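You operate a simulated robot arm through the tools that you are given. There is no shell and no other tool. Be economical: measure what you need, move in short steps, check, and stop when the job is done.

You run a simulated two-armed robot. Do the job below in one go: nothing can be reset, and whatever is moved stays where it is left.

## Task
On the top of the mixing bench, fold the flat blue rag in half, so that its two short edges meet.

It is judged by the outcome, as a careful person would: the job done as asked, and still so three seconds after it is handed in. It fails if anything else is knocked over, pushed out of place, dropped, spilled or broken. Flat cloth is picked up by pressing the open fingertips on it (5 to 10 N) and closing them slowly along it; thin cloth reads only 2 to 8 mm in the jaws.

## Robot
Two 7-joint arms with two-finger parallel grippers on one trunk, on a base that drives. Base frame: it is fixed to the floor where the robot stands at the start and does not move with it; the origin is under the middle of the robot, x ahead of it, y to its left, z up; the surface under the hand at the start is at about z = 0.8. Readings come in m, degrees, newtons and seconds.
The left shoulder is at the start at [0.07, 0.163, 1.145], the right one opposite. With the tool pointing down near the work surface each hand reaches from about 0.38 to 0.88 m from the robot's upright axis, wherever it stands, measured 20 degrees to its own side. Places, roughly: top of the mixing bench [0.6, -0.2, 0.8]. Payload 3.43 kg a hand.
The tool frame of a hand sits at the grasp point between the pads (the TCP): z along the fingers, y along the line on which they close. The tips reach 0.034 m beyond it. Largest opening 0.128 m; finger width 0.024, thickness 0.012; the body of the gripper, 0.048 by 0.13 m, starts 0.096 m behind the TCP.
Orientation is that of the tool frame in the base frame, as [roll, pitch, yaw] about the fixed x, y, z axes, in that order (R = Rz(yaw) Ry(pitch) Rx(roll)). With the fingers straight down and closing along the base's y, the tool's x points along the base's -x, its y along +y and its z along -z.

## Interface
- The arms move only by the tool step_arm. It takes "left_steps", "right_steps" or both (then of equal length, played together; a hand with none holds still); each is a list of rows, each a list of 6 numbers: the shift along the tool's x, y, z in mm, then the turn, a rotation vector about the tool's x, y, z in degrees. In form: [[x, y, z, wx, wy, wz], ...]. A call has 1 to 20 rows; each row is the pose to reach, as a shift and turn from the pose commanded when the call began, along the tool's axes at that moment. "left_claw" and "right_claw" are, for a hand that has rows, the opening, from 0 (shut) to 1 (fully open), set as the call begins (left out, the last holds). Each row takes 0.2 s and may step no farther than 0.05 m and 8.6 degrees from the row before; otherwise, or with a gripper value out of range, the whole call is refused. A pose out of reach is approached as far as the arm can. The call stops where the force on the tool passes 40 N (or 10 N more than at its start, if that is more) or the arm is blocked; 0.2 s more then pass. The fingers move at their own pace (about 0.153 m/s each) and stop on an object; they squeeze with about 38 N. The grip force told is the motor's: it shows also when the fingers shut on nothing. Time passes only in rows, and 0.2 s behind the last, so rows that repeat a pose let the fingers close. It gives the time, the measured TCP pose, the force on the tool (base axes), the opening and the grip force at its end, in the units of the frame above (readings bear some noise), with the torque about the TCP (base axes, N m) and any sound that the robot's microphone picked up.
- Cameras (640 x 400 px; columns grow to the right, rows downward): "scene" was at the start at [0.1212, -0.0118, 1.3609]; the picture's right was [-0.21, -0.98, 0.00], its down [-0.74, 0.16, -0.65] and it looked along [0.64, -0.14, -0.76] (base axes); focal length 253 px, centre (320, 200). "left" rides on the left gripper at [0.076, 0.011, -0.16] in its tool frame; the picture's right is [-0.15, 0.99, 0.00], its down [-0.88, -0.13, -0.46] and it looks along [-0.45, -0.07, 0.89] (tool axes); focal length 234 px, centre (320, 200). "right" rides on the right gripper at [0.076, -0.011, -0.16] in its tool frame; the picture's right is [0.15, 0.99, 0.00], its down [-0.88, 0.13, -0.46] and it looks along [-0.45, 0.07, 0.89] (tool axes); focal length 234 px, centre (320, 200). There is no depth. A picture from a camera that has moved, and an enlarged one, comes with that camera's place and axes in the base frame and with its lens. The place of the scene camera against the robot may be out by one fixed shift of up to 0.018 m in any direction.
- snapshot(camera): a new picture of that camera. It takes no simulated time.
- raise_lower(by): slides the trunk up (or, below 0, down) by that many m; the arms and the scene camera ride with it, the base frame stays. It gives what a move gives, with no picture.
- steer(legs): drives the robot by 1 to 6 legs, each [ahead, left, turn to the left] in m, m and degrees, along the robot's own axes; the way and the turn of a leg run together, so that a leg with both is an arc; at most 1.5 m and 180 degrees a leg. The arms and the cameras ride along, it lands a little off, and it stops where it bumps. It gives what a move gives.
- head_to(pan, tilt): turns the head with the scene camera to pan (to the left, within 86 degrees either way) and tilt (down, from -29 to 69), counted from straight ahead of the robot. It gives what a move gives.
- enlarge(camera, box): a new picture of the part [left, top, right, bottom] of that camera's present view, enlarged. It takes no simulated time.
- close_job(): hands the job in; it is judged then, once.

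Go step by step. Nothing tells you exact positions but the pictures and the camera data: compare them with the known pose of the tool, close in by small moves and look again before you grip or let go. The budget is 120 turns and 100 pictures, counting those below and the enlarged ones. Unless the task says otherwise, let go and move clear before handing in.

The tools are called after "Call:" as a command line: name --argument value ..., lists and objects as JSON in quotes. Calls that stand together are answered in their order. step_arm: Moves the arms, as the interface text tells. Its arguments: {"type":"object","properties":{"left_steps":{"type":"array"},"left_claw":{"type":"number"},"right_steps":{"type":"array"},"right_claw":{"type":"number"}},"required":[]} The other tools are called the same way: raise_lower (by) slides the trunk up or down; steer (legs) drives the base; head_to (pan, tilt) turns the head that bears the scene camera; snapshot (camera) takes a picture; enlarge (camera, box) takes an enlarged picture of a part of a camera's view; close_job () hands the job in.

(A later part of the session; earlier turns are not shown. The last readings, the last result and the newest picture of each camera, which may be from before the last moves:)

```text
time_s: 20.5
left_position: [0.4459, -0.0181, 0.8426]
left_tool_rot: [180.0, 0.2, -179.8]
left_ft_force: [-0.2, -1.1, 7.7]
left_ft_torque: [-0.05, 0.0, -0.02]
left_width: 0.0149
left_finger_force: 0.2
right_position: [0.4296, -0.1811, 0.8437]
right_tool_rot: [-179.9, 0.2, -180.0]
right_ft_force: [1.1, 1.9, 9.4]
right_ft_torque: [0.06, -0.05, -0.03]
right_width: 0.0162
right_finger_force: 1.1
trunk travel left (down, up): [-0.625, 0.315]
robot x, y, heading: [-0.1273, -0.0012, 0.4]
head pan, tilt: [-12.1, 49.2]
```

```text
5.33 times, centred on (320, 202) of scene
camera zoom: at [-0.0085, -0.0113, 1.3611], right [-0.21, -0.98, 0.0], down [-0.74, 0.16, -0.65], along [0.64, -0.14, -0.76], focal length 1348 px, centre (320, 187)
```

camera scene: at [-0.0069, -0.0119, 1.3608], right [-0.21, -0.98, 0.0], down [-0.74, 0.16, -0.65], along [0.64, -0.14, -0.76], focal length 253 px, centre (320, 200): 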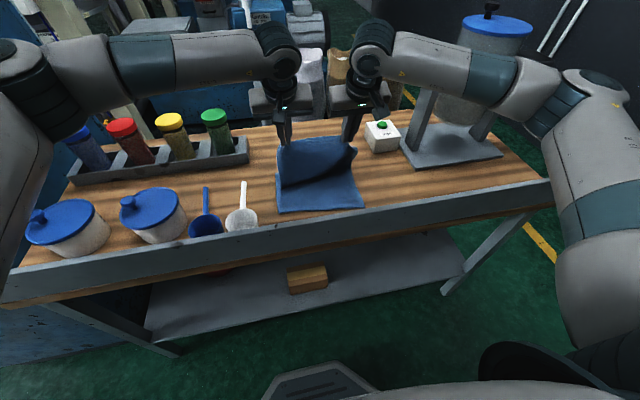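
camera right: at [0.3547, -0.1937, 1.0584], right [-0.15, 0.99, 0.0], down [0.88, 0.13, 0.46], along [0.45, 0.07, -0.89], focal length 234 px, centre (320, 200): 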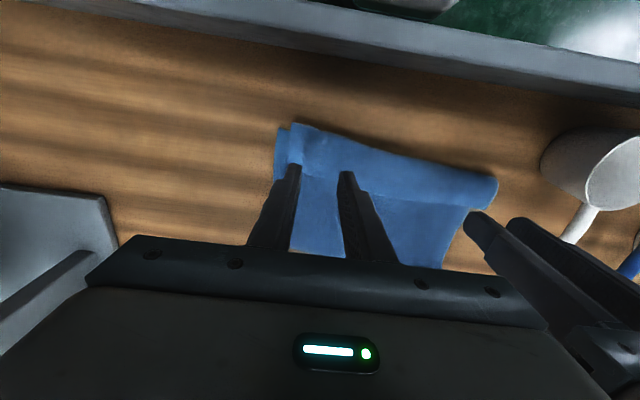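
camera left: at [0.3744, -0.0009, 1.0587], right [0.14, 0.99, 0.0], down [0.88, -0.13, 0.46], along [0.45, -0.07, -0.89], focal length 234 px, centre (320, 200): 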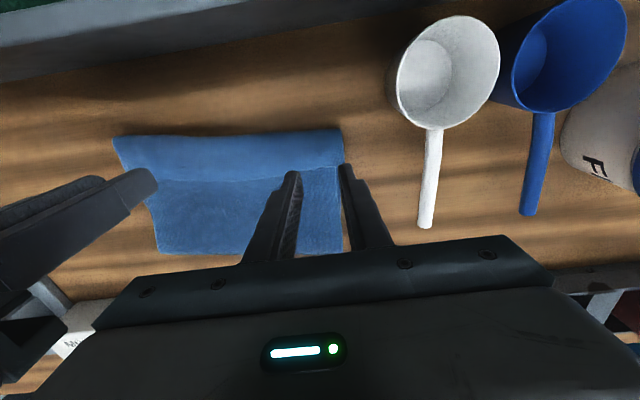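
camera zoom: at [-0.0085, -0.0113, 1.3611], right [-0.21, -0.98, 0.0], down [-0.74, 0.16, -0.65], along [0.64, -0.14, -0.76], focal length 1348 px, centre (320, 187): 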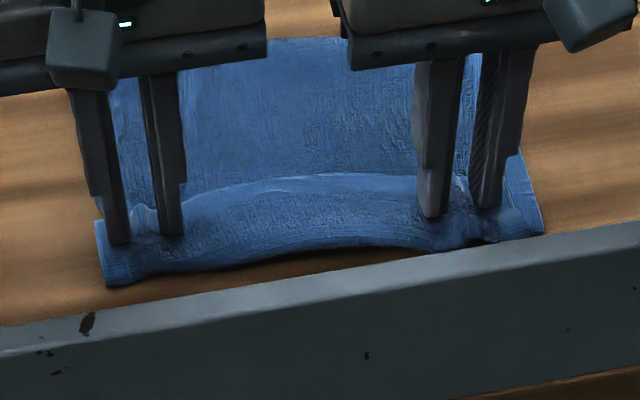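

Call:
step_arm --right_steps '[[0, 0, -1, 0, 0, 0], [0, 0, -1, 0, 0, 0]]' --left_steps '[[0, 0, 0, 0, 0, 0], [0, 0, 0, 0, 0, 0]]' --left_claw 0.06 --right_claw 0.06

Call:
step_arm --right_steps '[[0, 0, -1, 0, 0, 0], [0, 0, -1, 0, 0, 0], [0, 0, -1, 0, 0, 0]]' --left_steps '[[0, 0, 0, 0, 0, 0], [0, 0, 0, 0, 0, 0], [0, 0, 0, 0, 0, 0]]' --left_claw 0.0 --right_claw 0.0

Call:
step_arm --right_steps '[[0, 0, -10, 0, 0, 0], [0, 0, -25, 0, 0, 0], [0, 0, -40, 0, 0, 0]]' --left_steps '[[0, 0, -10, 0, 0, 0], [0, 0, -25, 0, 0, 0], [0, 0, -40, 0, 0, 0]]'

Call:
enlarge --camera "scene" --box '[240, 140, 400, 240]'

Call:
snapshot --camera "right"

Call:
snapshot --camera "left"

```text
time_s: 21.1
left_position: [0.4475, -0.0195, 0.8429]
left_tool_rot: [180.0, 0.1, -180.0]
left_ft_force: [0.1, -3.6, 7.9]
left_ft_torque: [-0.13, 0.0, 0.02]
left_width: 0.009
left_finger_force: 0.7
right_position: [0.4302, -0.1823, 0.8443]
right_tool_rot: [180.0, -0.1, -180.0]
right_ft_force: [0.3, 4.4, 6.5]
right_ft_torque: [0.15, -0.06, 0.0]
right_width: 0.0088
right_finger_force: 10.8
trunk travel left (down, up): [-0.625, 0.315]
robot x, y, heading: [-0.13, 0.0025, 0.2]
head pan, tilt: [-12.1, 49.2]
```

```text
time_s: 21.9
left_position: [0.4469, -0.0189, 0.8444]
left_tool_rot: [-179.9, 0.0, -179.9]
left_ft_force: [-1.0, -11.4, 8.7]
left_ft_torque: [-0.38, 0.03, 0.07]
left_width: 0.0037
left_finger_force: 38.0
right_position: [0.4289, -0.1809, 0.8463]
right_tool_rot: [179.8, 0.0, -179.9]
right_ft_force: [0.3, 10.7, 4.1]
right_ft_torque: [0.39, 0.02, 0.06]
right_width: 0.0061
right_finger_force: 37.9
trunk travel left (down, up): [-0.625, 0.315]
robot x, y, heading: [-0.1297, 0.0007, -0.0]
head pan, tilt: [-12.1, 49.2]
```

```text
time_s: 22.7
left_position: [0.4468, -0.021, 0.8813]
left_tool_rot: [180.0, -0.1, -179.8]
left_ft_force: [0.1, -10.9, -0.1]
left_ft_torque: [-0.35, 0.03, -0.01]
left_width: 0.0035
left_finger_force: 37.3
right_position: [0.4303, -0.1832, 0.8842]
right_tool_rot: [-180.0, -0.1, -179.9]
right_ft_force: [0.3, 10.4, -0.8]
right_ft_torque: [0.4, 0.02, 0.05]
right_width: 0.0066
right_finger_force: 38.1
trunk travel left (down, up): [-0.625, 0.315]
robot x, y, heading: [-0.1269, -0.0053, 0.2]
head pan, tilt: [-12.1, 49.2]
```

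```text
4.00 times, centred on (320, 190) of scene
camera zoom: at [-0.0071, -0.0117, 1.3608], right [-0.21, -0.98, 0.0], down [-0.74, 0.16, -0.65], along [0.64, -0.14, -0.76], focal length 1011 px, centre (320, 240)
```

zoom: 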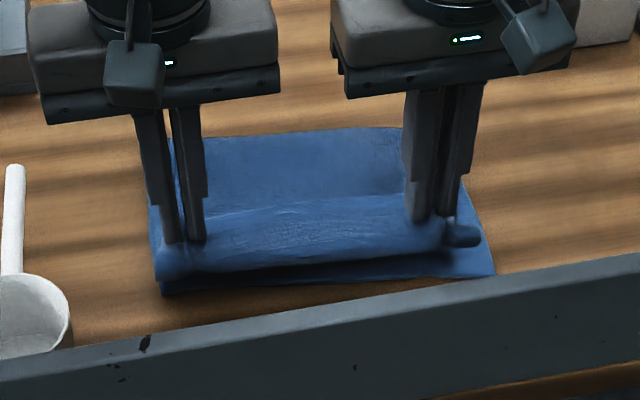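

```text
66 pictures are left
camera right: at [0.3542, -0.1933, 1.0443], right [-0.15, 0.99, 0.0], down [0.88, 0.13, 0.45], along [0.45, 0.07, -0.89], focal length 234 px, centre (320, 200)
```

right: 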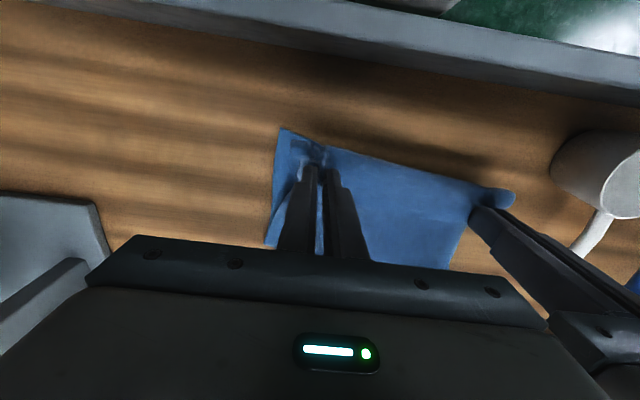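

```text
65 pictures are left
camera left: at [0.3699, -0.0095, 1.0414], right [0.14, 0.99, 0.0], down [0.88, -0.13, 0.46], along [0.45, -0.07, -0.89], focal length 234 px, centre (320, 200)
```

left: 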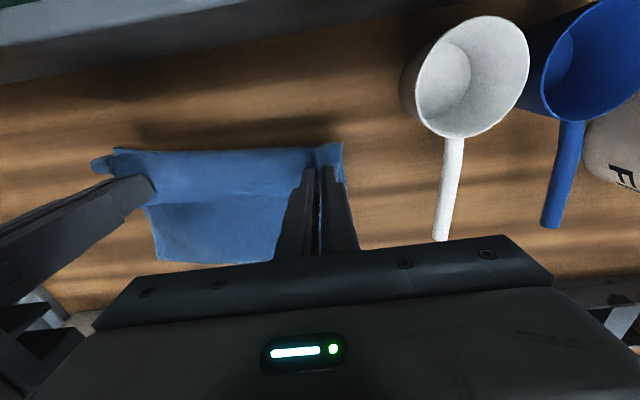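

I have the hem. The right jaw reads 6.6 mm, so it may hold a doubled layer. I'll lift higher to see how the cloth hangs, easing the hands together a little.

Call:
step_arm --right_steps '[[-10, 2, -20, 0, 0, 0], [-20, 3, -45, 0, 0, 0], [-30, 3, -70, 0, 0, 0], [-30, 3, -70, 0, 0, 0]]' --left_steps '[[-10, -2, -20, 0, 0, 0], [-20, -3, -45, 0, 0, 0], [-30, -3, -70, 0, 0, 0], [-30, -3, -70, 0, 0, 0]]'

Call:
enlarge --camera "scene" --box '[240, 140, 400, 240]'

Call:
snapshot --camera "right"

Call:
snapshot --camera "left"

```text
time_s: 23.7
left_position: [0.4776, -0.0231, 0.9511]
left_tool_rot: [-180.0, 0.0, -179.8]
left_ft_force: [-0.3, -0.9, 0.0]
left_ft_torque: [-0.04, -0.02, -0.04]
left_width: 0.0036
left_finger_force: 38.3
right_position: [0.4623, -0.1789, 0.9526]
right_tool_rot: [180.0, 0.0, 180.0]
right_ft_force: [0.6, 2.1, -0.7]
right_ft_torque: [0.05, 0.01, 0.02]
right_width: 0.0061
right_finger_force: 38.0
trunk travel left (down, up): [-0.625, 0.315]
robot x, y, heading: [-0.1265, -0.0021, -0.0]
head pan, tilt: [-12.1, 49.2]
```

```text
4.00 times, centred on (320, 190) of scene
camera zoom: at [-0.0068, -0.0119, 1.3608], right [-0.21, -0.98, 0.0], down [-0.74, 0.16, -0.65], along [0.64, -0.14, -0.76], focal length 1011 px, centre (320, 240)
```

zoom: 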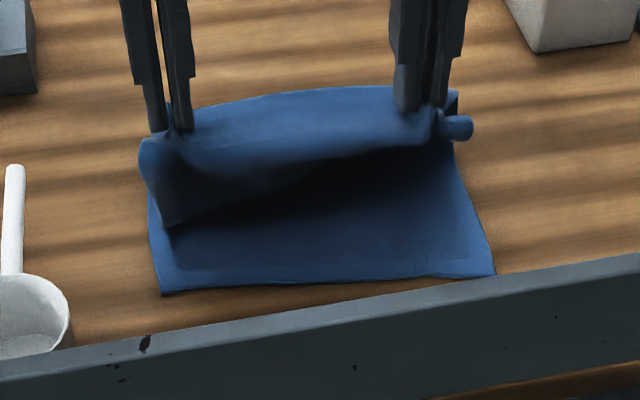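

```text
63 pictures are left
camera right: at [0.3858, -0.1895, 1.1136], right [-0.15, 0.99, 0.0], down [0.88, 0.13, 0.45], along [0.45, 0.07, -0.89], focal length 234 px, centre (320, 200)
```

right: 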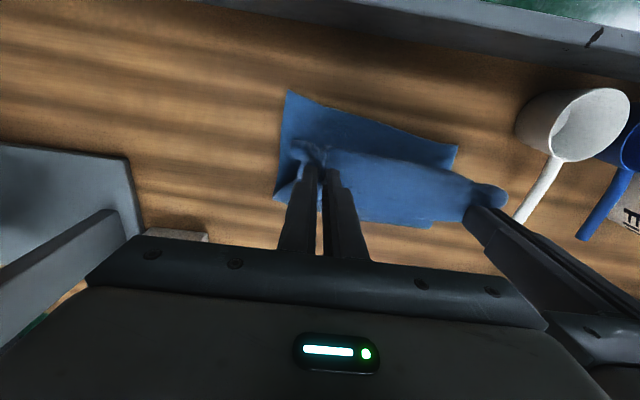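

```text
62 pictures are left
camera left: at [0.4012, -0.0123, 1.1118], right [0.14, 0.99, 0.0], down [0.88, -0.13, 0.46], along [0.45, -0.07, -0.89], focal length 234 px, centre (320, 200)
```

left: 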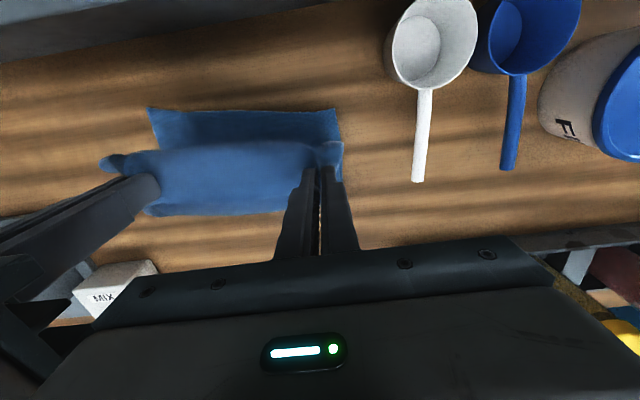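

The bottom layer lies flat with its near edge clean. The left hand holds the single free edge, but the right has pinched the hem doubled. I'll open the right hand so that side can fall loose, keeping the left up.

Call:
step_arm --right_steps '[[0, 0, 0, 0, 0, 0], [0, 0, -20, 0, 0, 0], [0, 0, -50, 0, 0, 0], [0, 0, -50, 0, 0, 0]]' --right_claw 0.4

Call:
enlarge --camera "scene" --box '[240, 140, 400, 240]'

Call:
snapshot --camera "right"

```text
time_s: 24.7
left_position: [0.4785, -0.0233, 0.9522]
left_tool_rot: [-180.0, 0.1, -179.8]
left_ft_force: [0.4, 0.4, -0.1]
left_ft_torque: [0.02, -0.01, -0.03]
left_width: 0.0035
left_finger_force: 38.2
right_position: [0.4616, -0.1799, 1.0033]
right_tool_rot: [-180.0, -0.1, 179.9]
right_ft_force: [0.1, -0.2, 0.0]
right_ft_torque: [-0.02, -0.01, -0.02]
right_width: 0.0513
right_finger_force: 0.0
trunk travel left (down, up): [-0.625, 0.315]
robot x, y, heading: [-0.1289, -0.002, 0.0]
head pan, tilt: [-12.1, 49.2]
```

```text
4.00 times, centred on (320, 190) of scene
camera zoom: at [-0.0066, -0.012, 1.3608], right [-0.21, -0.98, 0.0], down [-0.74, 0.16, -0.65], along [0.64, -0.14, -0.76], focal length 1011 px, centre (320, 240)
```

zoom: 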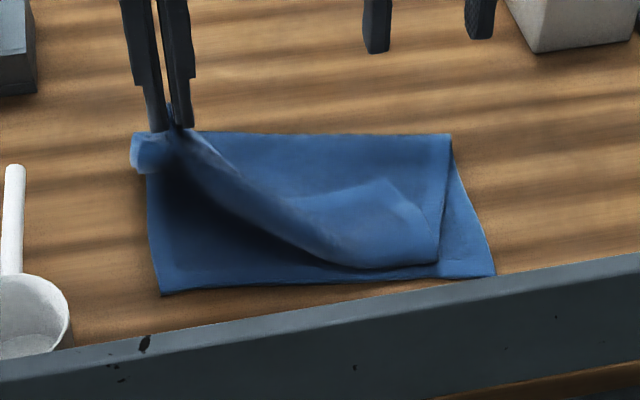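

```text
60 pictures are left
camera right: at [0.3858, -0.1906, 1.1637], right [-0.15, 0.99, 0.0], down [0.88, 0.13, 0.45], along [0.45, 0.07, -0.89], focal length 234 px, centre (320, 200)
```

right: 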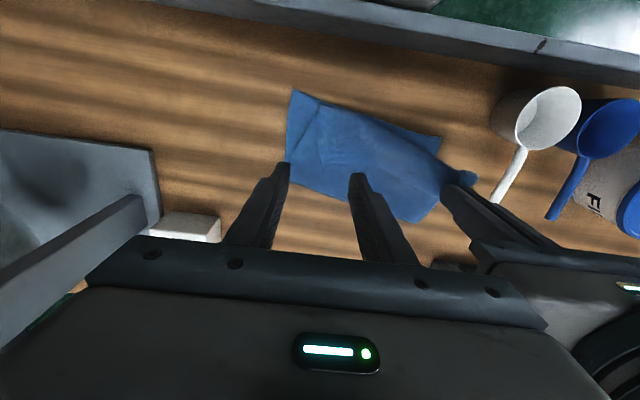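

The right side dropped but its hem is still turned. The cleanest recovery is to unfold the rag back to the far side and redo the fold with a better grip, so I'll carry the left corner up and forward.

Call:
step_arm --left_steps '[[-20, 0, -25, 0, 0, 0], [-50, 0, -45, 0, 0, 0], [-85, 0, -50, 0, 0, 0], [-120, 0, -45, 0, 0, 0], [-120, 0, -45, 0, 0, 0]]' --right_steps '[[0, -5, -10, 0, 0, 0], [0, -10, -20, 0, 0, 0], [0, -15, -30, 0, 0, 0], [0, -20, -40, 0, 0, 0], [0, -20, -40, 0, 0, 0]]'

Call:
steer --legs '[[0.13, 0, 0]]'

Call:
snapshot --camera "scene"

```text
time_s: 25.9
left_position: [0.5989, -0.0218, 0.996]
left_tool_rot: [-180.0, -0.1, -179.9]
left_ft_force: [0.3, 0.2, -0.3]
left_ft_torque: [0.03, 0.0, -0.04]
left_width: 0.0034
left_finger_force: 38.5
right_position: [0.4588, -0.1997, 1.045]
right_tool_rot: [180.0, 0.0, -179.8]
right_ft_force: [-0.2, 0.6, 0.0]
right_ft_torque: [-0.01, -0.03, 0.02]
right_width: 0.0512
right_finger_force: 0.1
trunk travel left (down, up): [-0.625, 0.315]
robot x, y, heading: [-0.1285, 0.0, -0.1]
head pan, tilt: [-12.1, 49.2]
```

```text
time_s: 27.1
left_position: [0.7257, -0.0218, 0.9957]
left_tool_rot: [-180.0, 0.0, -179.9]
left_ft_force: [1.0, 0.0, -0.3]
left_ft_torque: [0.01, -0.03, 0.0]
left_width: 0.004
left_finger_force: 38.0
right_position: [0.5876, -0.2011, 1.0452]
right_tool_rot: [180.0, 0.0, 179.9]
right_ft_force: [-0.2, 0.0, 0.5]
right_ft_torque: [-0.01, -0.02, 0.02]
right_width: 0.0514
right_finger_force: 0.0
trunk travel left (down, up): [-0.625, 0.315]
robot x, y, heading: [0.0004, -0.0015, -0.0]
head pan, tilt: [-12.1, 49.2]
```

```text
59 pictures are left
camera scene: at [0.1199, -0.0117, 1.361], right [-0.21, -0.98, 0.0], down [-0.74, 0.16, -0.65], along [0.64, -0.14, -0.76], focal length 253 px, centre (320, 200)
```

scene: 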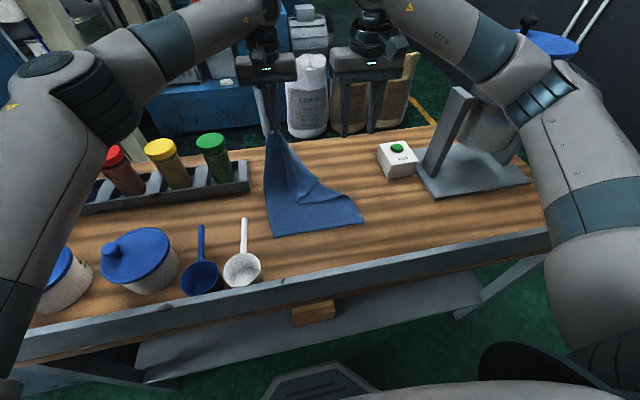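

Lifting dragged the rag about 6 cm forward. I'll press its near part with the closed right fingertips and draw it back toward me, so the far edge can be laid down within reach.

Call:
step_arm --right_steps '[[20, 30, 30, 0, 0, 0], [40, 60, 60, 0, 0, 0], [60, 90, 90, 0, 0, 0], [78, 116, 120, 0, 0, 0], [78, 116, 160, 0, 0, 0], [78, 116, 190, 0, 0, 0], [78, 116, 200, 0, 0, 0], [78, 116, 205, 0, 0, 0], [78, 116, 207, 0, 0, 0]]' --right_claw 0.0

Call:
snapshot --camera "scene"

```text
time_s: 29.1
left_position: [0.7256, -0.0231, 0.9956]
left_tool_rot: [-180.0, 0.1, -180.0]
left_ft_force: [0.7, 0.3, 0.3]
left_ft_torque: [0.0, 0.0, 0.01]
left_width: 0.0034
left_finger_force: 38.0
right_position: [0.5087, -0.0849, 0.8378]
right_tool_rot: [-179.9, 0.0, 180.0]
right_ft_force: [-1.0, -0.3, 0.9]
right_ft_torque: [-0.04, 0.04, 0.0]
right_width: 0.0001
right_finger_force: 32.9
trunk travel left (down, up): [-0.625, 0.315]
robot x, y, heading: [-0.0024, 0.0005, 0.2]
head pan, tilt: [-12.1, 49.2]
```

```text
58 pictures are left
camera scene: at [0.1199, -0.0116, 1.3609], right [-0.21, -0.98, 0.0], down [-0.74, 0.16, -0.65], along [0.64, -0.14, -0.76], focal length 253 px, centre (320, 200)
```

scene: 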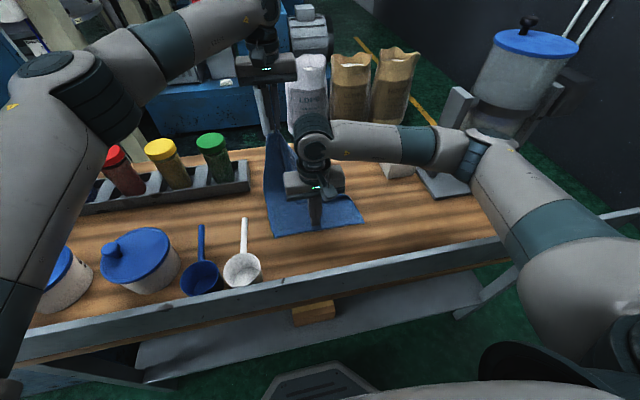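

Almost touching. I'll press 2–3 mm more and drag back 65 mm.

Call:
step_arm --right_steps '[[0, 0, 2, 0, 0, 0], [0, 0, 3, 0, 0, 0], [8, 0, 3, 0, 0, 0], [16, 0, 3, 0, 0, 0], [25, 0, 3, 0, 0, 0], [35, 0, 3, 0, 0, 0], [45, 0, 3, 0, 0, 0], [55, 0, 3, 0, 0, 0], [65, 0, 3, 0, 0, 0]]'

Call:
snapshot --camera "scene"

```text
time_s: 31.1
left_position: [0.7237, -0.0211, 0.9981]
left_tool_rot: [-179.9, 0.1, -179.9]
left_ft_force: [0.2, 0.5, -0.8]
left_ft_torque: [-0.01, -0.01, -0.04]
left_width: 0.0034
left_finger_force: 37.7
right_position: [0.4434, -0.0837, 0.8365]
right_tool_rot: [180.0, 0.2, 179.9]
right_ft_force: [9.7, 0.3, 34.3]
right_ft_torque: [0.02, -0.22, 0.01]
right_width: 0.0
right_finger_force: 33.2
trunk travel left (down, up): [-0.625, 0.315]
robot x, y, heading: [-0.0005, -0.0032, -0.0]
head pan, tilt: [-12.1, 49.2]
```

```text
57 pictures are left
camera scene: at [0.1187, -0.0111, 1.3613], right [-0.21, -0.98, 0.0], down [-0.74, 0.16, -0.65], along [0.64, -0.14, -0.76], focal length 253 px, centre (320, 200)
```

scene: 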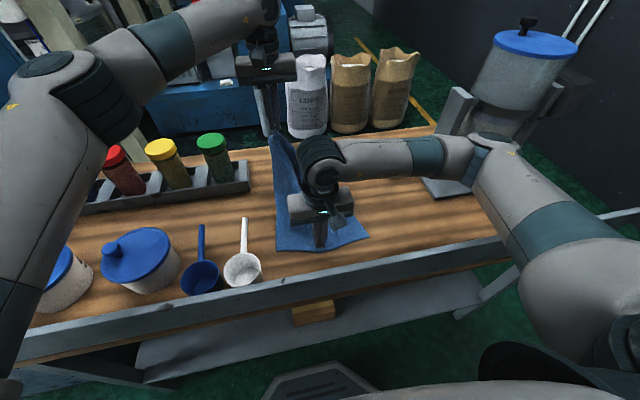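

The rag came back. I'll ease the anchor pressure while the left hand lowers the far-left edge out flat.

Call:
step_arm --right_steps '[[0, 0, -2, 0, 0, 0], [0, 0, -2, 0, 0, 0], [0, 0, -2, 0, 0, 0], [0, 0, -2, 0, 0, 0], [0, 0, -2, 0, 0, 0]]' --left_steps '[[-20, 0, 30, 0, 0, 0], [-38, 0, 65, 0, 0, 0], [-50, 0, 100, 0, 0, 0], [-54, 0, 130, 0, 0, 0], [-54, 0, 145, 0, 0, 0]]'

Call:
snapshot --camera "scene"

Call:
snapshot --camera "left"

```text
time_s: 32.4
left_position: [0.779, -0.0212, 0.8516]
left_tool_rot: [-179.9, 0.0, -179.8]
left_ft_force: [0.5, 0.2, 1.6]
left_ft_torque: [0.01, 0.01, -0.04]
left_width: 0.0035
left_finger_force: 37.7
right_position: [0.442, -0.0837, 0.8372]
right_tool_rot: [180.0, 0.0, -179.9]
right_ft_force: [-1.9, 1.9, 11.7]
right_ft_torque: [0.09, 0.1, 0.0]
right_width: 0.0
right_finger_force: 32.8
trunk travel left (down, up): [-0.625, 0.315]
robot x, y, heading: [-0.0012, 0.0024, 0.2]
head pan, tilt: [-12.1, 49.2]
```

```text
56 pictures are left
camera scene: at [0.1189, -0.0112, 1.361], right [-0.21, -0.98, 0.0], down [-0.74, 0.16, -0.65], along [0.64, -0.14, -0.76], focal length 253 px, centre (320, 200)
```

scene: 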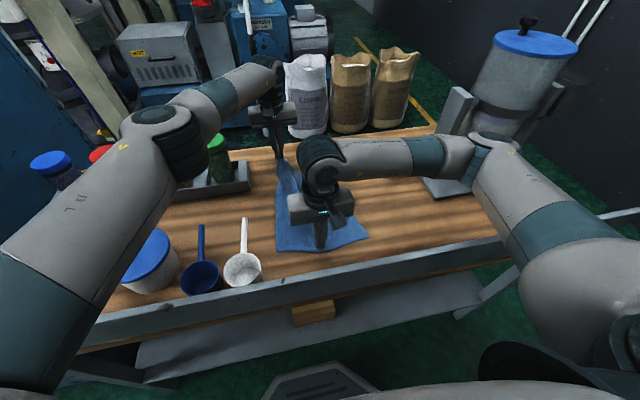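

```text
55 pictures are left
camera left: at [0.7025, -0.0101, 1.0116], right [0.14, 0.99, 0.0], down [0.88, -0.13, 0.46], along [0.45, -0.07, -0.89], focal length 234 px, centre (320, 200)
```

left: 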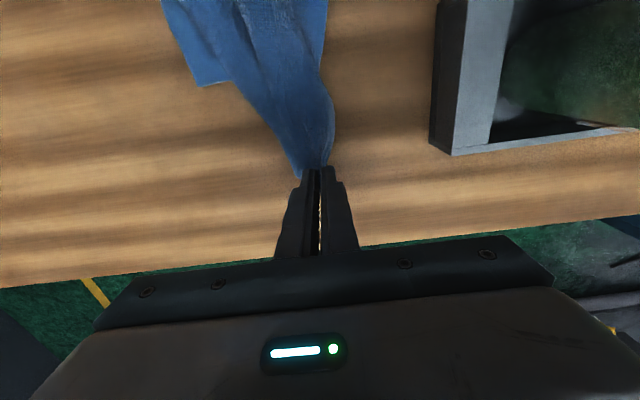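

The left corner is out at the far side. Lifting the right hand away to see the rest.

Call:
step_arm --right_steps '[[0, -20, -40, 0, 0, 0], [0, -60, -80, 0, 0, 0], [0, -100, -110, 0, 0, 0], [0, -145, -130, 0, 0, 0]]'

Call:
enlarge --camera "scene" --box '[220, 130, 412, 250]'

Call:
snapshot --camera "right"

```text
refused: row 2 steps farther than a row can; nothing moved
```

```text
3.33 times, centred on (316, 190) of scene
camera zoom: at [0.1189, -0.0112, 1.361], right [-0.21, -0.98, 0.0], down [-0.74, 0.16, -0.65], along [0.64, -0.14, -0.76], focal length 842 px, centre (333, 233)
```

zoom: 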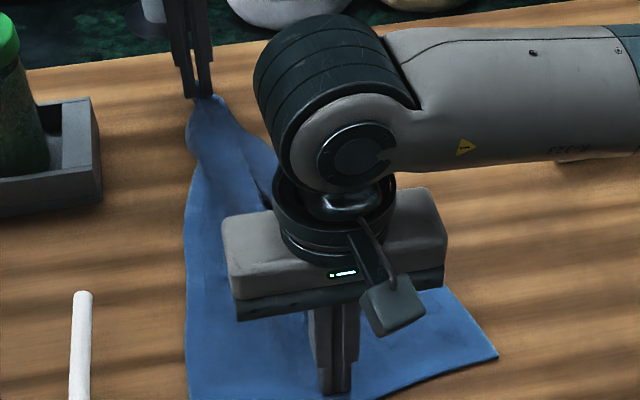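

```text
53 pictures are left
camera right: at [0.3666, -0.0945, 0.9973], right [-0.15, 0.99, 0.0], down [0.88, 0.13, 0.46], along [0.45, 0.07, -0.89], focal length 234 px, centre (320, 200)
```

right: 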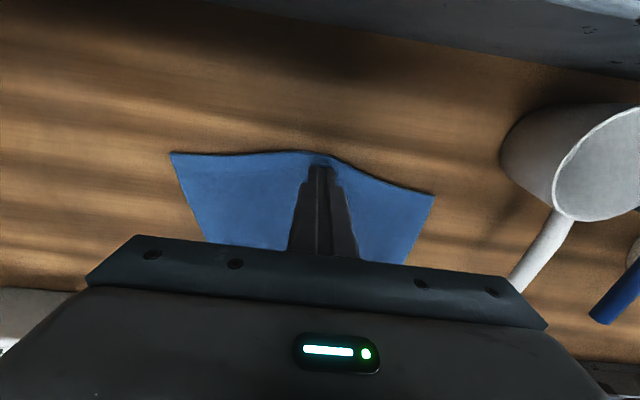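

Call:
step_arm --right_steps '[[0, 0, -40, 0, 0, 0], [0, -20, -80, 0, 0, 0], [0, -60, -105, 0, 0, 0], [0, -105, -120, 0, 0, 0], [0, -150, -130, 0, 0, 0]]'

Call:
enlarge --camera "scene" --box '[220, 130, 412, 250]'

```text
time_s: 33.5
left_position: [0.7794, -0.0215, 0.8512]
left_tool_rot: [180.0, 0.1, -179.9]
left_ft_force: [0.5, 0.4, 1.0]
left_ft_torque: [0.07, -0.03, -0.03]
left_width: 0.0033
left_finger_force: 37.8
right_position: [0.4437, -0.2369, 0.9678]
right_tool_rot: [179.8, 0.0, -179.9]
right_ft_force: [-0.6, -0.6, 0.2]
right_ft_torque: [0.04, 0.0, 0.01]
right_width: 0.0001
right_finger_force: 32.8
trunk travel left (down, up): [-0.625, 0.315]
robot x, y, heading: [-0.0009, -0.0006, -0.3]
head pan, tilt: [-12.1, 49.2]
```

```text
3.33 times, centred on (316, 190) of scene
camera zoom: at [0.1194, -0.0134, 1.3609], right [-0.21, -0.98, 0.0], down [-0.74, 0.16, -0.65], along [0.64, -0.13, -0.76], focal length 842 px, centre (333, 233)
```

zoom: 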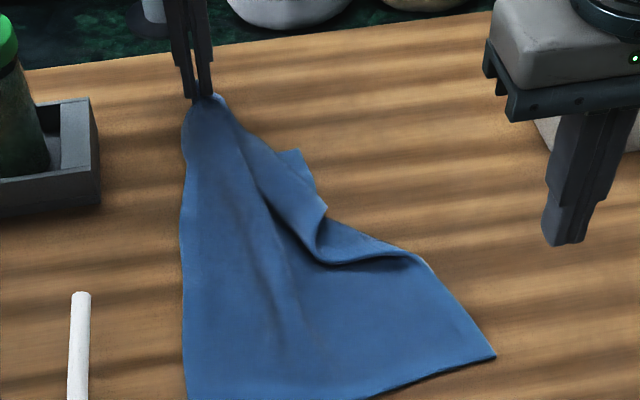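

The far-right corner is folded back over itself near (0.60–0.68, -0.09). I'll bring the right hand's camera over it for a closer look.

Call:
step_arm --right_steps '[[-45, 8, -5, 0, 0, 0], [-90, 16, -10, 0, 0, 0], [-135, 24, -15, 0, 0, 0], [-180, 32, -20, 0, 0, 0], [-225, 40, -22, 0, 0, 0], [-256, 45, -22, 0, 0, 0]]'

Call:
snapshot --camera "right"

Call:
enlarge --camera "scene" --box '[260, 145, 340, 195]'

```text
time_s: 35.0
left_position: [0.781, -0.0208, 0.8505]
left_tool_rot: [-180.0, 0.0, -180.0]
left_ft_force: [0.2, -0.1, 0.2]
left_ft_torque: [0.0, 0.01, 0.0]
left_width: 0.0036
left_finger_force: 38.4
right_position: [0.7011, -0.1882, 0.9889]
right_tool_rot: [179.9, 0.0, 180.0]
right_ft_force: [-0.4, 0.0, 0.2]
right_ft_torque: [-0.03, 0.02, 0.02]
right_width: 0.0001
right_finger_force: 32.9
trunk travel left (down, up): [-0.625, 0.315]
robot x, y, heading: [-0.006, -0.0008, -0.1]
head pan, tilt: [-12.1, 49.2]
```

```text
51 pictures are left
camera right: at [0.6254, -0.1975, 1.1486], right [-0.15, 0.99, 0.0], down [0.88, 0.13, 0.46], along [0.45, 0.07, -0.89], focal length 234 px, centre (320, 200)
```

right: 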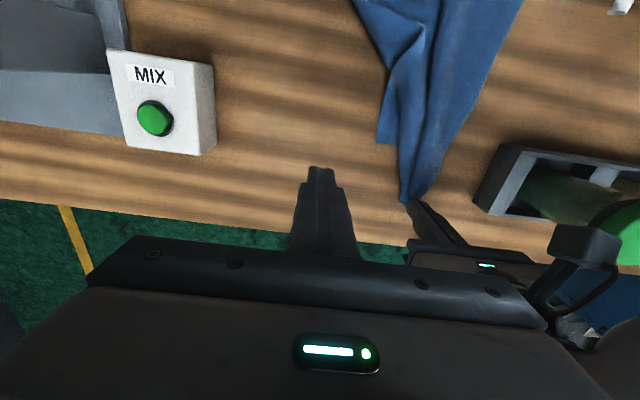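

```text
8.00 times, centred on (300, 170) of scene
camera zoom: at [0.1208, -0.011, 1.3608], right [-0.21, -0.98, 0.0], down [-0.74, 0.16, -0.65], along [0.64, -0.14, -0.76], focal length 2021 px, centre (480, 440)
```

zoom: 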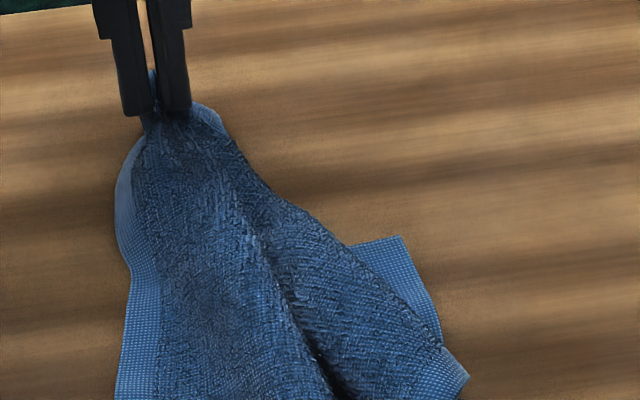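

The true far-right corner peeks out from under the folded flap, at about (0.685, -0.10), on bare wood. I'll go down with one finger on that corner and one just outside it.

Call:
step_arm --right_steps '[[10, 25, 25, 0, 0, 0], [20, 50, 50, 0, 0, 0], [25, 70, 80, 0, 0, 0], [25, 81, 110, 0, 0, 0], [25, 81, 130, 0, 0, 0]]' --right_claw 0.16

Call:
snapshot --camera "right"

Call:
enlarge --camera "scene" --box '[260, 145, 340, 195]'

```text
time_s: 36.1
left_position: [0.7805, -0.0215, 0.8513]
left_tool_rot: [180.0, 0.0, -179.9]
left_ft_force: [-0.5, 0.1, 0.2]
left_ft_torque: [0.0, -0.02, -0.03]
left_width: 0.0034
left_finger_force: 38.1
right_position: [0.6738, -0.1083, 0.8582]
right_tool_rot: [180.0, 0.0, 180.0]
right_ft_force: [-0.2, 0.1, 1.4]
right_ft_torque: [0.01, 0.01, 0.02]
right_width: 0.0205
right_finger_force: 0.0
trunk travel left (down, up): [-0.625, 0.315]
robot x, y, heading: [-0.0007, 0.0016, -0.2]
head pan, tilt: [-12.1, 49.2]
```

```text
49 pictures are left
camera right: at [0.5977, -0.1192, 1.0182], right [-0.15, 0.99, 0.0], down [0.88, 0.13, 0.46], along [0.45, 0.07, -0.89], focal length 234 px, centre (320, 200)
```

right: 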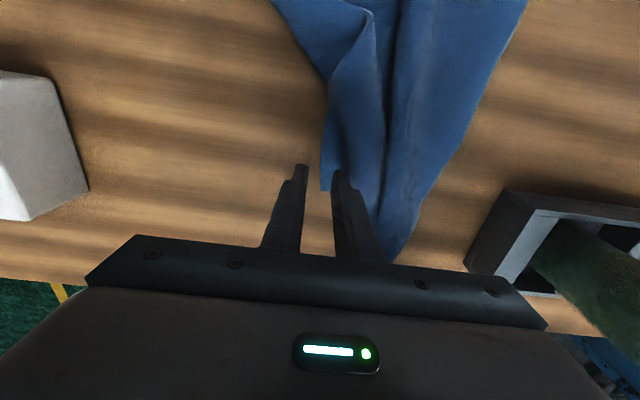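

```text
8.00 times, centred on (300, 170) of scene
camera zoom: at [0.1203, -0.0121, 1.3609], right [-0.21, -0.98, 0.0], down [-0.74, 0.16, -0.65], along [0.64, -0.14, -0.76], focal length 2021 px, centre (480, 440)
```

zoom: 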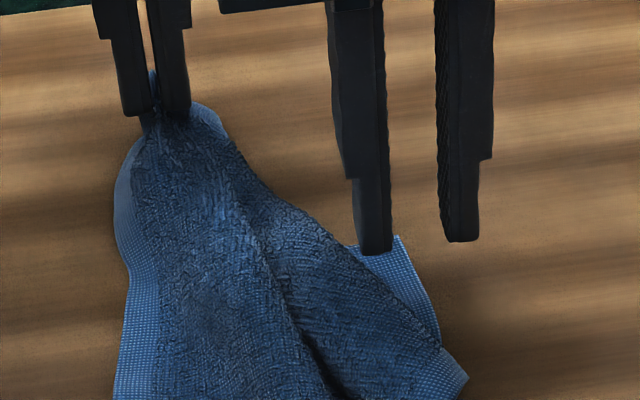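

Well aligned: the inner finger is over the exposed corner. Lowering and pinching slowly.

Call:
step_arm --right_steps '[[-4, 0, 10, 0, 0, 0], [-4, 0, 17, 0, 0, 0], [-4, 0, 20, 0, 0, 0], [-4, 0, 21, 0, 0, 0]]'

Call:
step_arm --right_steps '[[0, 0, 0, 0, 0, 0], [0, 0, 0, 0, 0, 0]]' --right_claw 0.1

Call:
step_arm --right_steps '[[0, 0, 0, 0, 0, 0], [0, 0, 0, 0, 0, 0]]' --right_claw 0.05

Call:
step_arm --right_steps '[[0, 0, 0, 0, 0, 0], [0, 0, 0, 0, 0, 0]]' --right_claw 0.0

Call:
enlarge --camera "scene" --box '[260, 145, 340, 195]'

```text
time_s: 37.1
left_position: [0.7813, -0.0204, 0.8509]
left_tool_rot: [179.9, 0.0, -179.9]
left_ft_force: [-0.2, -0.7, 0.7]
left_ft_torque: [0.01, 0.01, -0.04]
left_width: 0.0037
left_finger_force: 37.8
right_position: [0.6786, -0.1089, 0.8383]
right_tool_rot: [-180.0, 0.0, 179.9]
right_ft_force: [-0.4, 0.7, 1.8]
right_ft_torque: [0.02, 0.02, 0.01]
right_width: 0.0205
right_finger_force: 0.3
trunk travel left (down, up): [-0.625, 0.315]
robot x, y, heading: [-0.0023, 0.0012, 0.1]
head pan, tilt: [-12.1, 49.2]
```

```text
time_s: 37.8
left_position: [0.7803, -0.0201, 0.8513]
left_tool_rot: [179.9, 0.0, -179.9]
left_ft_force: [0.2, 0.3, -0.6]
left_ft_torque: [0.01, 0.03, 0.0]
left_width: 0.0033
left_finger_force: 38.5
right_position: [0.6791, -0.1084, 0.839]
right_tool_rot: [180.0, 0.0, -179.9]
right_ft_force: [-0.8, 1.3, 0.9]
right_ft_torque: [0.01, 0.03, -0.03]
right_width: 0.0131
right_finger_force: 0.1
trunk travel left (down, up): [-0.625, 0.315]
robot x, y, heading: [-0.0006, 0.001, 0.0]
head pan, tilt: [-12.1, 49.2]
```

```text
time_s: 38.4
left_position: [0.7801, -0.0204, 0.8494]
left_tool_rot: [-180.0, 0.0, -179.9]
left_ft_force: [-0.2, 0.4, 0.3]
left_ft_torque: [0.01, -0.04, -0.06]
left_width: 0.0036
left_finger_force: 38.0
right_position: [0.6791, -0.1086, 0.8384]
right_tool_rot: [-180.0, -0.1, 179.9]
right_ft_force: [0.4, -0.9, 1.3]
right_ft_torque: [0.0, 0.02, 0.02]
right_width: 0.0063
right_finger_force: 0.0
trunk travel left (down, up): [-0.625, 0.315]
robot x, y, heading: [-0.0006, -0.0024, -0.3]
head pan, tilt: [-12.1, 49.2]
```

```text
time_s: 39.0
left_position: [0.7798, -0.0206, 0.8514]
left_tool_rot: [-180.0, -0.1, -179.8]
left_ft_force: [-0.2, -0.4, -0.5]
left_ft_torque: [0.03, 0.0, -0.03]
left_width: 0.0034
left_finger_force: 38.0
right_position: [0.6791, -0.1082, 0.8392]
right_tool_rot: [-179.9, 0.0, 180.0]
right_ft_force: [-0.3, 0.2, 1.1]
right_ft_torque: [0.01, -0.02, 0.04]
right_width: 0.0004
right_finger_force: 32.9
trunk travel left (down, up): [-0.625, 0.315]
robot x, y, heading: [-0.0033, -0.0003, 0.1]
head pan, tilt: [-12.1, 49.2]
```

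```text
8.00 times, centred on (300, 170) of scene
camera zoom: at [0.1202, -0.0116, 1.3609], right [-0.21, -0.98, 0.0], down [-0.74, 0.16, -0.65], along [0.64, -0.14, -0.76], focal length 2021 px, centre (480, 440)
```

zoom: 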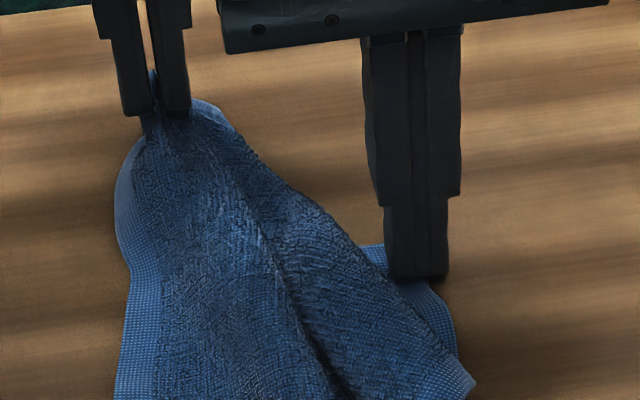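

The pinch missed because contact was only about 1 N. I'll retry 7 mm further in and press harder.

Call:
step_arm --right_steps '[[2, 0, -10, 0, 0, 0], [2, 7, -10, 0, 0, 0], [2, 7, -10, 0, 0, 0]]' --right_claw 0.18

Call:
step_arm --right_steps '[[0, 0, 6, 0, 0, 0], [0, 0, 10, 0, 0, 0], [0, 0, 12, 0, 0, 0], [0, 0, 12, 0, 0, 0]]'

Call:
enlarge --camera "scene" --box '[260, 145, 340, 195]'

```text
time_s: 39.8
left_position: [0.7805, -0.0209, 0.8519]
left_tool_rot: [179.9, 0.0, -179.8]
left_ft_force: [-0.5, -0.2, -0.3]
left_ft_torque: [0.01, -0.03, 0.0]
left_width: 0.0035
left_finger_force: 37.9
right_position: [0.6766, -0.1011, 0.8485]
right_tool_rot: [180.0, 0.0, -180.0]
right_ft_force: [0.7, -0.2, 0.6]
right_ft_torque: [-0.01, 0.0, -0.01]
right_width: 0.0229
right_finger_force: 0.0
trunk travel left (down, up): [-0.625, 0.315]
robot x, y, heading: [-0.001, -0.0014, 0.0]
head pan, tilt: [-12.1, 49.2]
```

```text
time_s: 40.8
left_position: [0.7812, -0.0203, 0.851]
left_tool_rot: [-180.0, 0.0, -179.9]
left_ft_force: [0.3, 0.1, 0.0]
left_ft_torque: [0.02, 0.06, -0.06]
left_width: 0.0035
left_finger_force: 38.0
right_position: [0.6777, -0.1019, 0.8379]
right_tool_rot: [179.8, 0.1, -180.0]
right_ft_force: [1.4, -0.7, 5.2]
right_ft_torque: [0.07, -0.05, -0.01]
right_width: 0.0228
right_finger_force: 0.1
trunk travel left (down, up): [-0.625, 0.315]
robot x, y, heading: [-0.0018, -0.0018, 0.4]
head pan, tilt: [-12.1, 49.2]
```

```text
8.00 times, centred on (300, 170) of scene
camera zoom: at [0.1199, -0.0116, 1.361], right [-0.21, -0.98, 0.0], down [-0.74, 0.16, -0.65], along [0.64, -0.14, -0.76], focal length 2021 px, centre (480, 440)
```

zoom: 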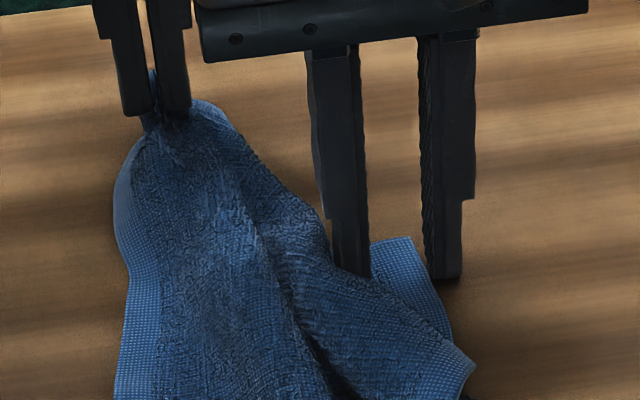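

The corner strip is now between the fingers at about 5 N. Pressing 1 mm more and closing slowly.

Call:
step_arm --right_steps '[[0, 0, 1, 0, 0, 0], [0, 0, 1, 0, 0, 0]]' --right_claw 0.12

Call:
step_arm --right_steps '[[0, 0, 0, 0, 0, 0], [0, 0, 0, 0, 0, 0]]' --right_claw 0.06

Call:
step_arm --right_steps '[[0, 0, 0, 0, 0, 0], [0, 0, 0, 0, 0, 0]]' --right_claw 0.0

Call:
enlarge --camera "scene" --box '[260, 145, 340, 195]'

```text
time_s: 41.4
left_position: [0.7788, -0.0202, 0.8535]
left_tool_rot: [180.0, 0.0, -179.8]
left_ft_force: [0.3, 0.0, 0.1]
left_ft_torque: [-0.03, -0.01, -0.05]
left_width: 0.0034
left_finger_force: 37.8
right_position: [0.6776, -0.102, 0.8368]
right_tool_rot: [-180.0, 0.0, 180.0]
right_ft_force: [-1.2, -1.4, 8.7]
right_ft_torque: [0.07, 0.04, 0.05]
right_width: 0.0148
right_finger_force: 0.1
trunk travel left (down, up): [-0.625, 0.315]
robot x, y, heading: [-0.0028, -0.0008, -0.0]
head pan, tilt: [-12.1, 49.2]
```

```text
time_s: 42.0
left_position: [0.7792, -0.0207, 0.8511]
left_tool_rot: [-180.0, 0.0, -179.8]
left_ft_force: [0.6, 0.5, -0.4]
left_ft_torque: [-0.01, 0.0, -0.02]
left_width: 0.0032
left_finger_force: 38.0
right_position: [0.6764, -0.1018, 0.837]
right_tool_rot: [180.0, 0.1, 179.9]
right_ft_force: [-0.7, -1.1, 10.5]
right_ft_torque: [0.06, 0.02, 0.01]
right_width: 0.0078
right_finger_force: 0.5
trunk travel left (down, up): [-0.625, 0.315]
robot x, y, heading: [-0.0045, 0.0039, 0.1]
head pan, tilt: [-12.1, 49.2]
```

```text
time_s: 42.5
left_position: [0.7793, -0.0193, 0.8523]
left_tool_rot: [-180.0, 0.2, -179.8]
left_ft_force: [-0.1, 0.2, 0.2]
left_ft_torque: [0.02, -0.02, 0.01]
left_width: 0.0036
left_finger_force: 38.0
right_position: [0.6764, -0.1006, 0.8369]
right_tool_rot: [180.0, 0.2, -179.9]
right_ft_force: [0.5, 2.7, 9.6]
right_ft_torque: [0.16, 0.0, -0.02]
right_width: 0.0039
right_finger_force: 37.5
trunk travel left (down, up): [-0.625, 0.315]
robot x, y, heading: [-0.0065, 0.0027, 0.4]
head pan, tilt: [-12.1, 49.2]
```

```text
8.00 times, centred on (300, 170) of scene
camera zoom: at [0.1191, -0.011, 1.361], right [-0.21, -0.98, 0.0], down [-0.74, 0.16, -0.65], along [0.64, -0.14, -0.76], focal length 2021 px, centre (480, 440)
```

zoom: 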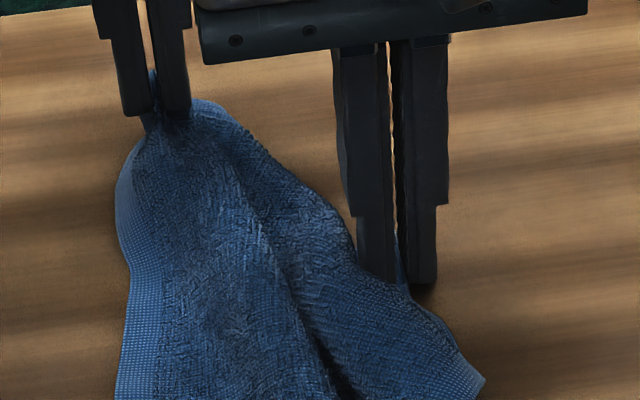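

It's holding at 3.9 mm. I'll lift a little and draw this corner out to the far right.

Call:
step_arm --right_steps '[[0, -5, -15, 0, 0, 0], [-5, -20, -35, 0, 0, 0], [-20, -45, -50, 0, 0, 0], [-35, -70, -50, 0, 0, 0], [-50, -95, -40, 0, 0, 0], [-60, -110, -30, 0, 0, 0]]'

Call:
enlarge --camera "scene" --box '[220, 120, 412, 240]'

```text
time_s: 44.0
left_position: [0.7807, -0.0229, 0.8513]
left_tool_rot: [-179.8, 0.0, 179.9]
left_ft_force: [-1.3, -5.5, 0.5]
left_ft_torque: [-0.26, 0.06, -0.01]
left_width: 0.0031
left_finger_force: 38.7
right_position: [0.7392, -0.2103, 0.864]
right_tool_rot: [179.9, 0.0, -179.9]
right_ft_force: [1.0, 6.7, -1.6]
right_ft_torque: [0.23, -0.06, 0.03]
right_width: 0.0038
right_finger_force: 38.2
trunk travel left (down, up): [-0.625, 0.315]
robot x, y, heading: [0.0014, 0.0002, 0.1]
head pan, tilt: [-12.1, 49.2]
```

```text
3.33 times, centred on (316, 180) of scene
camera zoom: at [0.1206, -0.0119, 1.3608], right [-0.21, -0.98, 0.0], down [-0.74, 0.16, -0.65], along [0.64, -0.14, -0.76], focal length 842 px, centre (333, 267)
```

zoom: 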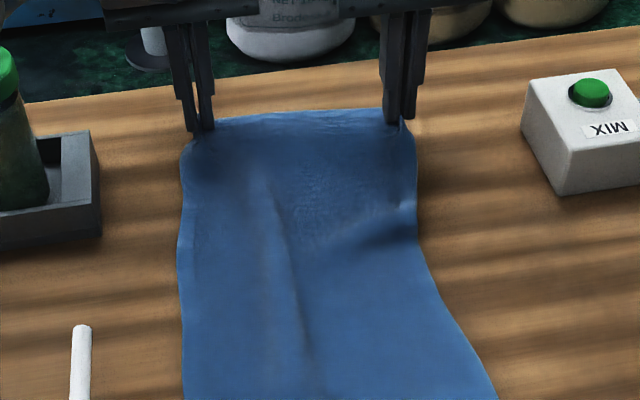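

The rag is unfolded again with both far corners in hand. I'll lay it flat, release, and regrip with the jaws turned 90°, pinching the very edge so no hem can form.

Call:
step_arm --right_steps '[[-8, 0, 8, 0, 0, 0], [-12, 0, 16, 0, 0, 0], [-12, 0, 21, 0, 0, 0], [-12, 0, 21, 0, 0, 0]]' --left_steps '[[-3, 0, 3, 0, 0, 0], [-5, 0, 6, 0, 0, 0], [-5, 0, 9, 0, 0, 0], [-5, 0, 9, 0, 0, 0]]'

Call:
step_arm --right_steps '[[0, 0, 0, 0, 0, 0], [0, 0, 0, 0, 0, 0], [0, 0, -30, 0, 0, 0], [0, 0, -70, 0, 0, 0], [0, 0, -110, 0, 0, 0]]' --left_steps '[[0, 0, 0, 0, 0, 0], [0, 0, 0, 0, 0, 0], [0, 0, -30, 0, 0, 0], [0, 0, -70, 0, 0, 0], [0, 0, -110, 0, 0, 0]]' --left_claw 0.15 --right_claw 0.15

Call:
snapshot --camera "scene"

Call:
snapshot --camera "right"

Call:
snapshot --camera "left"

```text
time_s: 45.0
left_position: [0.7852, -0.0216, 0.8425]
left_tool_rot: [-180.0, 0.0, -179.9]
left_ft_force: [-0.7, -7.5, 0.6]
left_ft_torque: [-0.27, 0.03, -0.02]
left_width: 0.0037
left_finger_force: 37.3
right_position: [0.75, -0.2124, 0.8448]
right_tool_rot: [-179.9, 0.0, -180.0]
right_ft_force: [0.3, 8.3, -0.8]
right_ft_torque: [0.29, -0.04, 0.06]
right_width: 0.0032
right_finger_force: 37.9
trunk travel left (down, up): [-0.625, 0.315]
robot x, y, heading: [0.004, 0.0003, -0.3]
head pan, tilt: [-12.1, 49.2]
```

```text
time_s: 46.1
left_position: [0.7822, -0.0209, 0.9547]
left_tool_rot: [179.9, 0.2, -179.8]
left_ft_force: [-0.3, 0.8, 0.2]
left_ft_torque: [0.03, -0.07, 0.0]
left_width: 0.019
left_finger_force: 0.1
right_position: [0.7499, -0.2123, 0.9553]
right_tool_rot: [-179.9, 0.1, -179.9]
right_ft_force: [0.5, -0.5, 0.0]
right_ft_torque: [-0.03, -0.04, 0.04]
right_width: 0.0191
right_finger_force: 0.1
trunk travel left (down, up): [-0.625, 0.315]
robot x, y, heading: [-0.0012, -0.0017, 0.0]
head pan, tilt: [-12.1, 49.2]
```

```text
43 pictures are left
camera scene: at [0.1187, -0.011, 1.3609], right [-0.21, -0.98, 0.0], down [-0.74, 0.16, -0.65], along [0.64, -0.14, -0.76], focal length 253 px, centre (320, 200)
```

scene: 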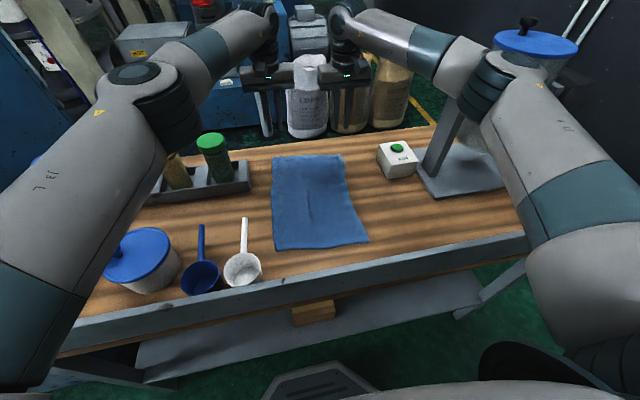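

```text
42 pictures are left
camera right: at [0.6735, -0.2213, 1.1157], right [-0.15, 0.99, 0.0], down [0.88, 0.13, 0.46], along [0.45, 0.07, -0.89], focal length 234 px, centre (320, 200)
```

right: 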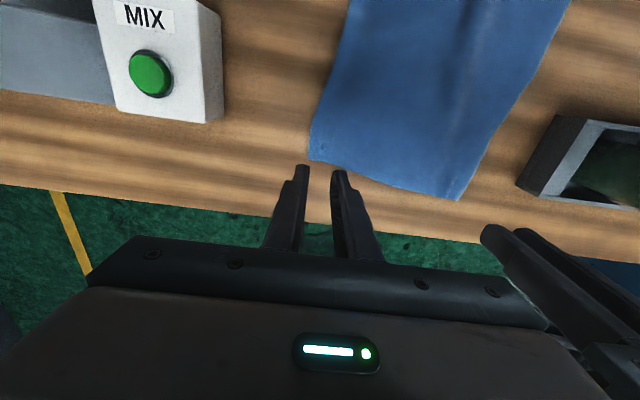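

```text
41 pictures are left
camera left: at [0.7051, -0.0108, 1.1144], right [0.14, 0.99, 0.0], down [0.88, -0.13, 0.46], along [0.45, -0.07, -0.89], focal length 234 px, centre (320, 200)
```

left: 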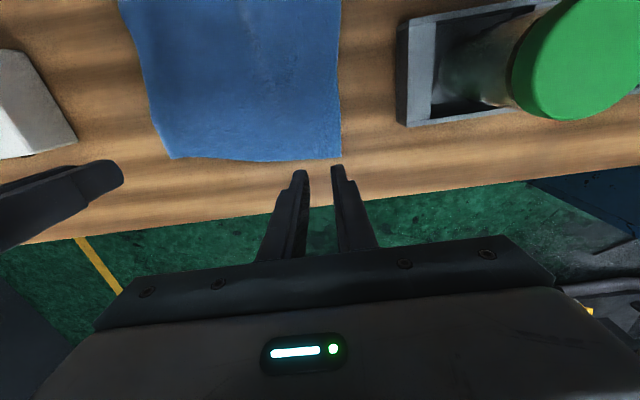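

The rag is flat again, with the far edge at x≈0.77–0.80, just past the left hand's reach. I'll press near its near end with both hands and draw it back 2–4 cm, straightening it as well.

Call:
step_arm --right_steps '[[42, 6, 0, 0, 0, 0], [84, 12, 0, 0, 0, 0], [126, 18, 0, 0, 0, 0], [168, 24, 0, 0, 0, 0], [210, 32, 0, 0, 0, 0], [250, 40, 0, 0, 0, 0], [285, 45, 15, 0, 0, 0], [290, 47, 55, 0, 0, 0], [290, 47, 95, 0, 0, 0], [290, 47, 112, 0, 0, 0], [290, 47, 118, 0, 0, 0]]' --left_steps '[[44, 2, 0, 0, 0, 0], [88, 4, 0, 0, 0, 0], [132, 6, 0, 0, 0, 0], [176, 8, 0, 0, 0, 0], [220, 10, 0, 0, 0, 0], [264, 11, 0, 0, 0, 0], [302, 11, 15, 0, 0, 0], [308, 11, 55, 0, 0, 0], [308, 11, 95, 0, 0, 0], [308, 11, 112, 0, 0, 0], [308, 11, 118, 0, 0, 0]]' --left_claw 0.0 --right_claw 0.0

```text
time_s: 48.5
left_position: [0.4755, -0.0111, 0.8374]
left_tool_rot: [-179.8, 0.3, -179.8]
left_ft_force: [2.1, 2.5, 22.0]
left_ft_torque: [0.12, -0.08, -0.01]
left_width: 0.0001
left_finger_force: 32.4
right_position: [0.4573, -0.1641, 0.8379]
right_tool_rot: [179.9, 0.2, -180.0]
right_ft_force: [0.5, -0.9, 2.4]
right_ft_torque: [0.02, -0.05, -0.02]
right_width: 0.0
right_finger_force: 32.4
trunk travel left (down, up): [-0.625, 0.315]
robot x, y, heading: [-0.0012, -0.0003, -0.2]
head pan, tilt: [-12.1, 49.2]
```

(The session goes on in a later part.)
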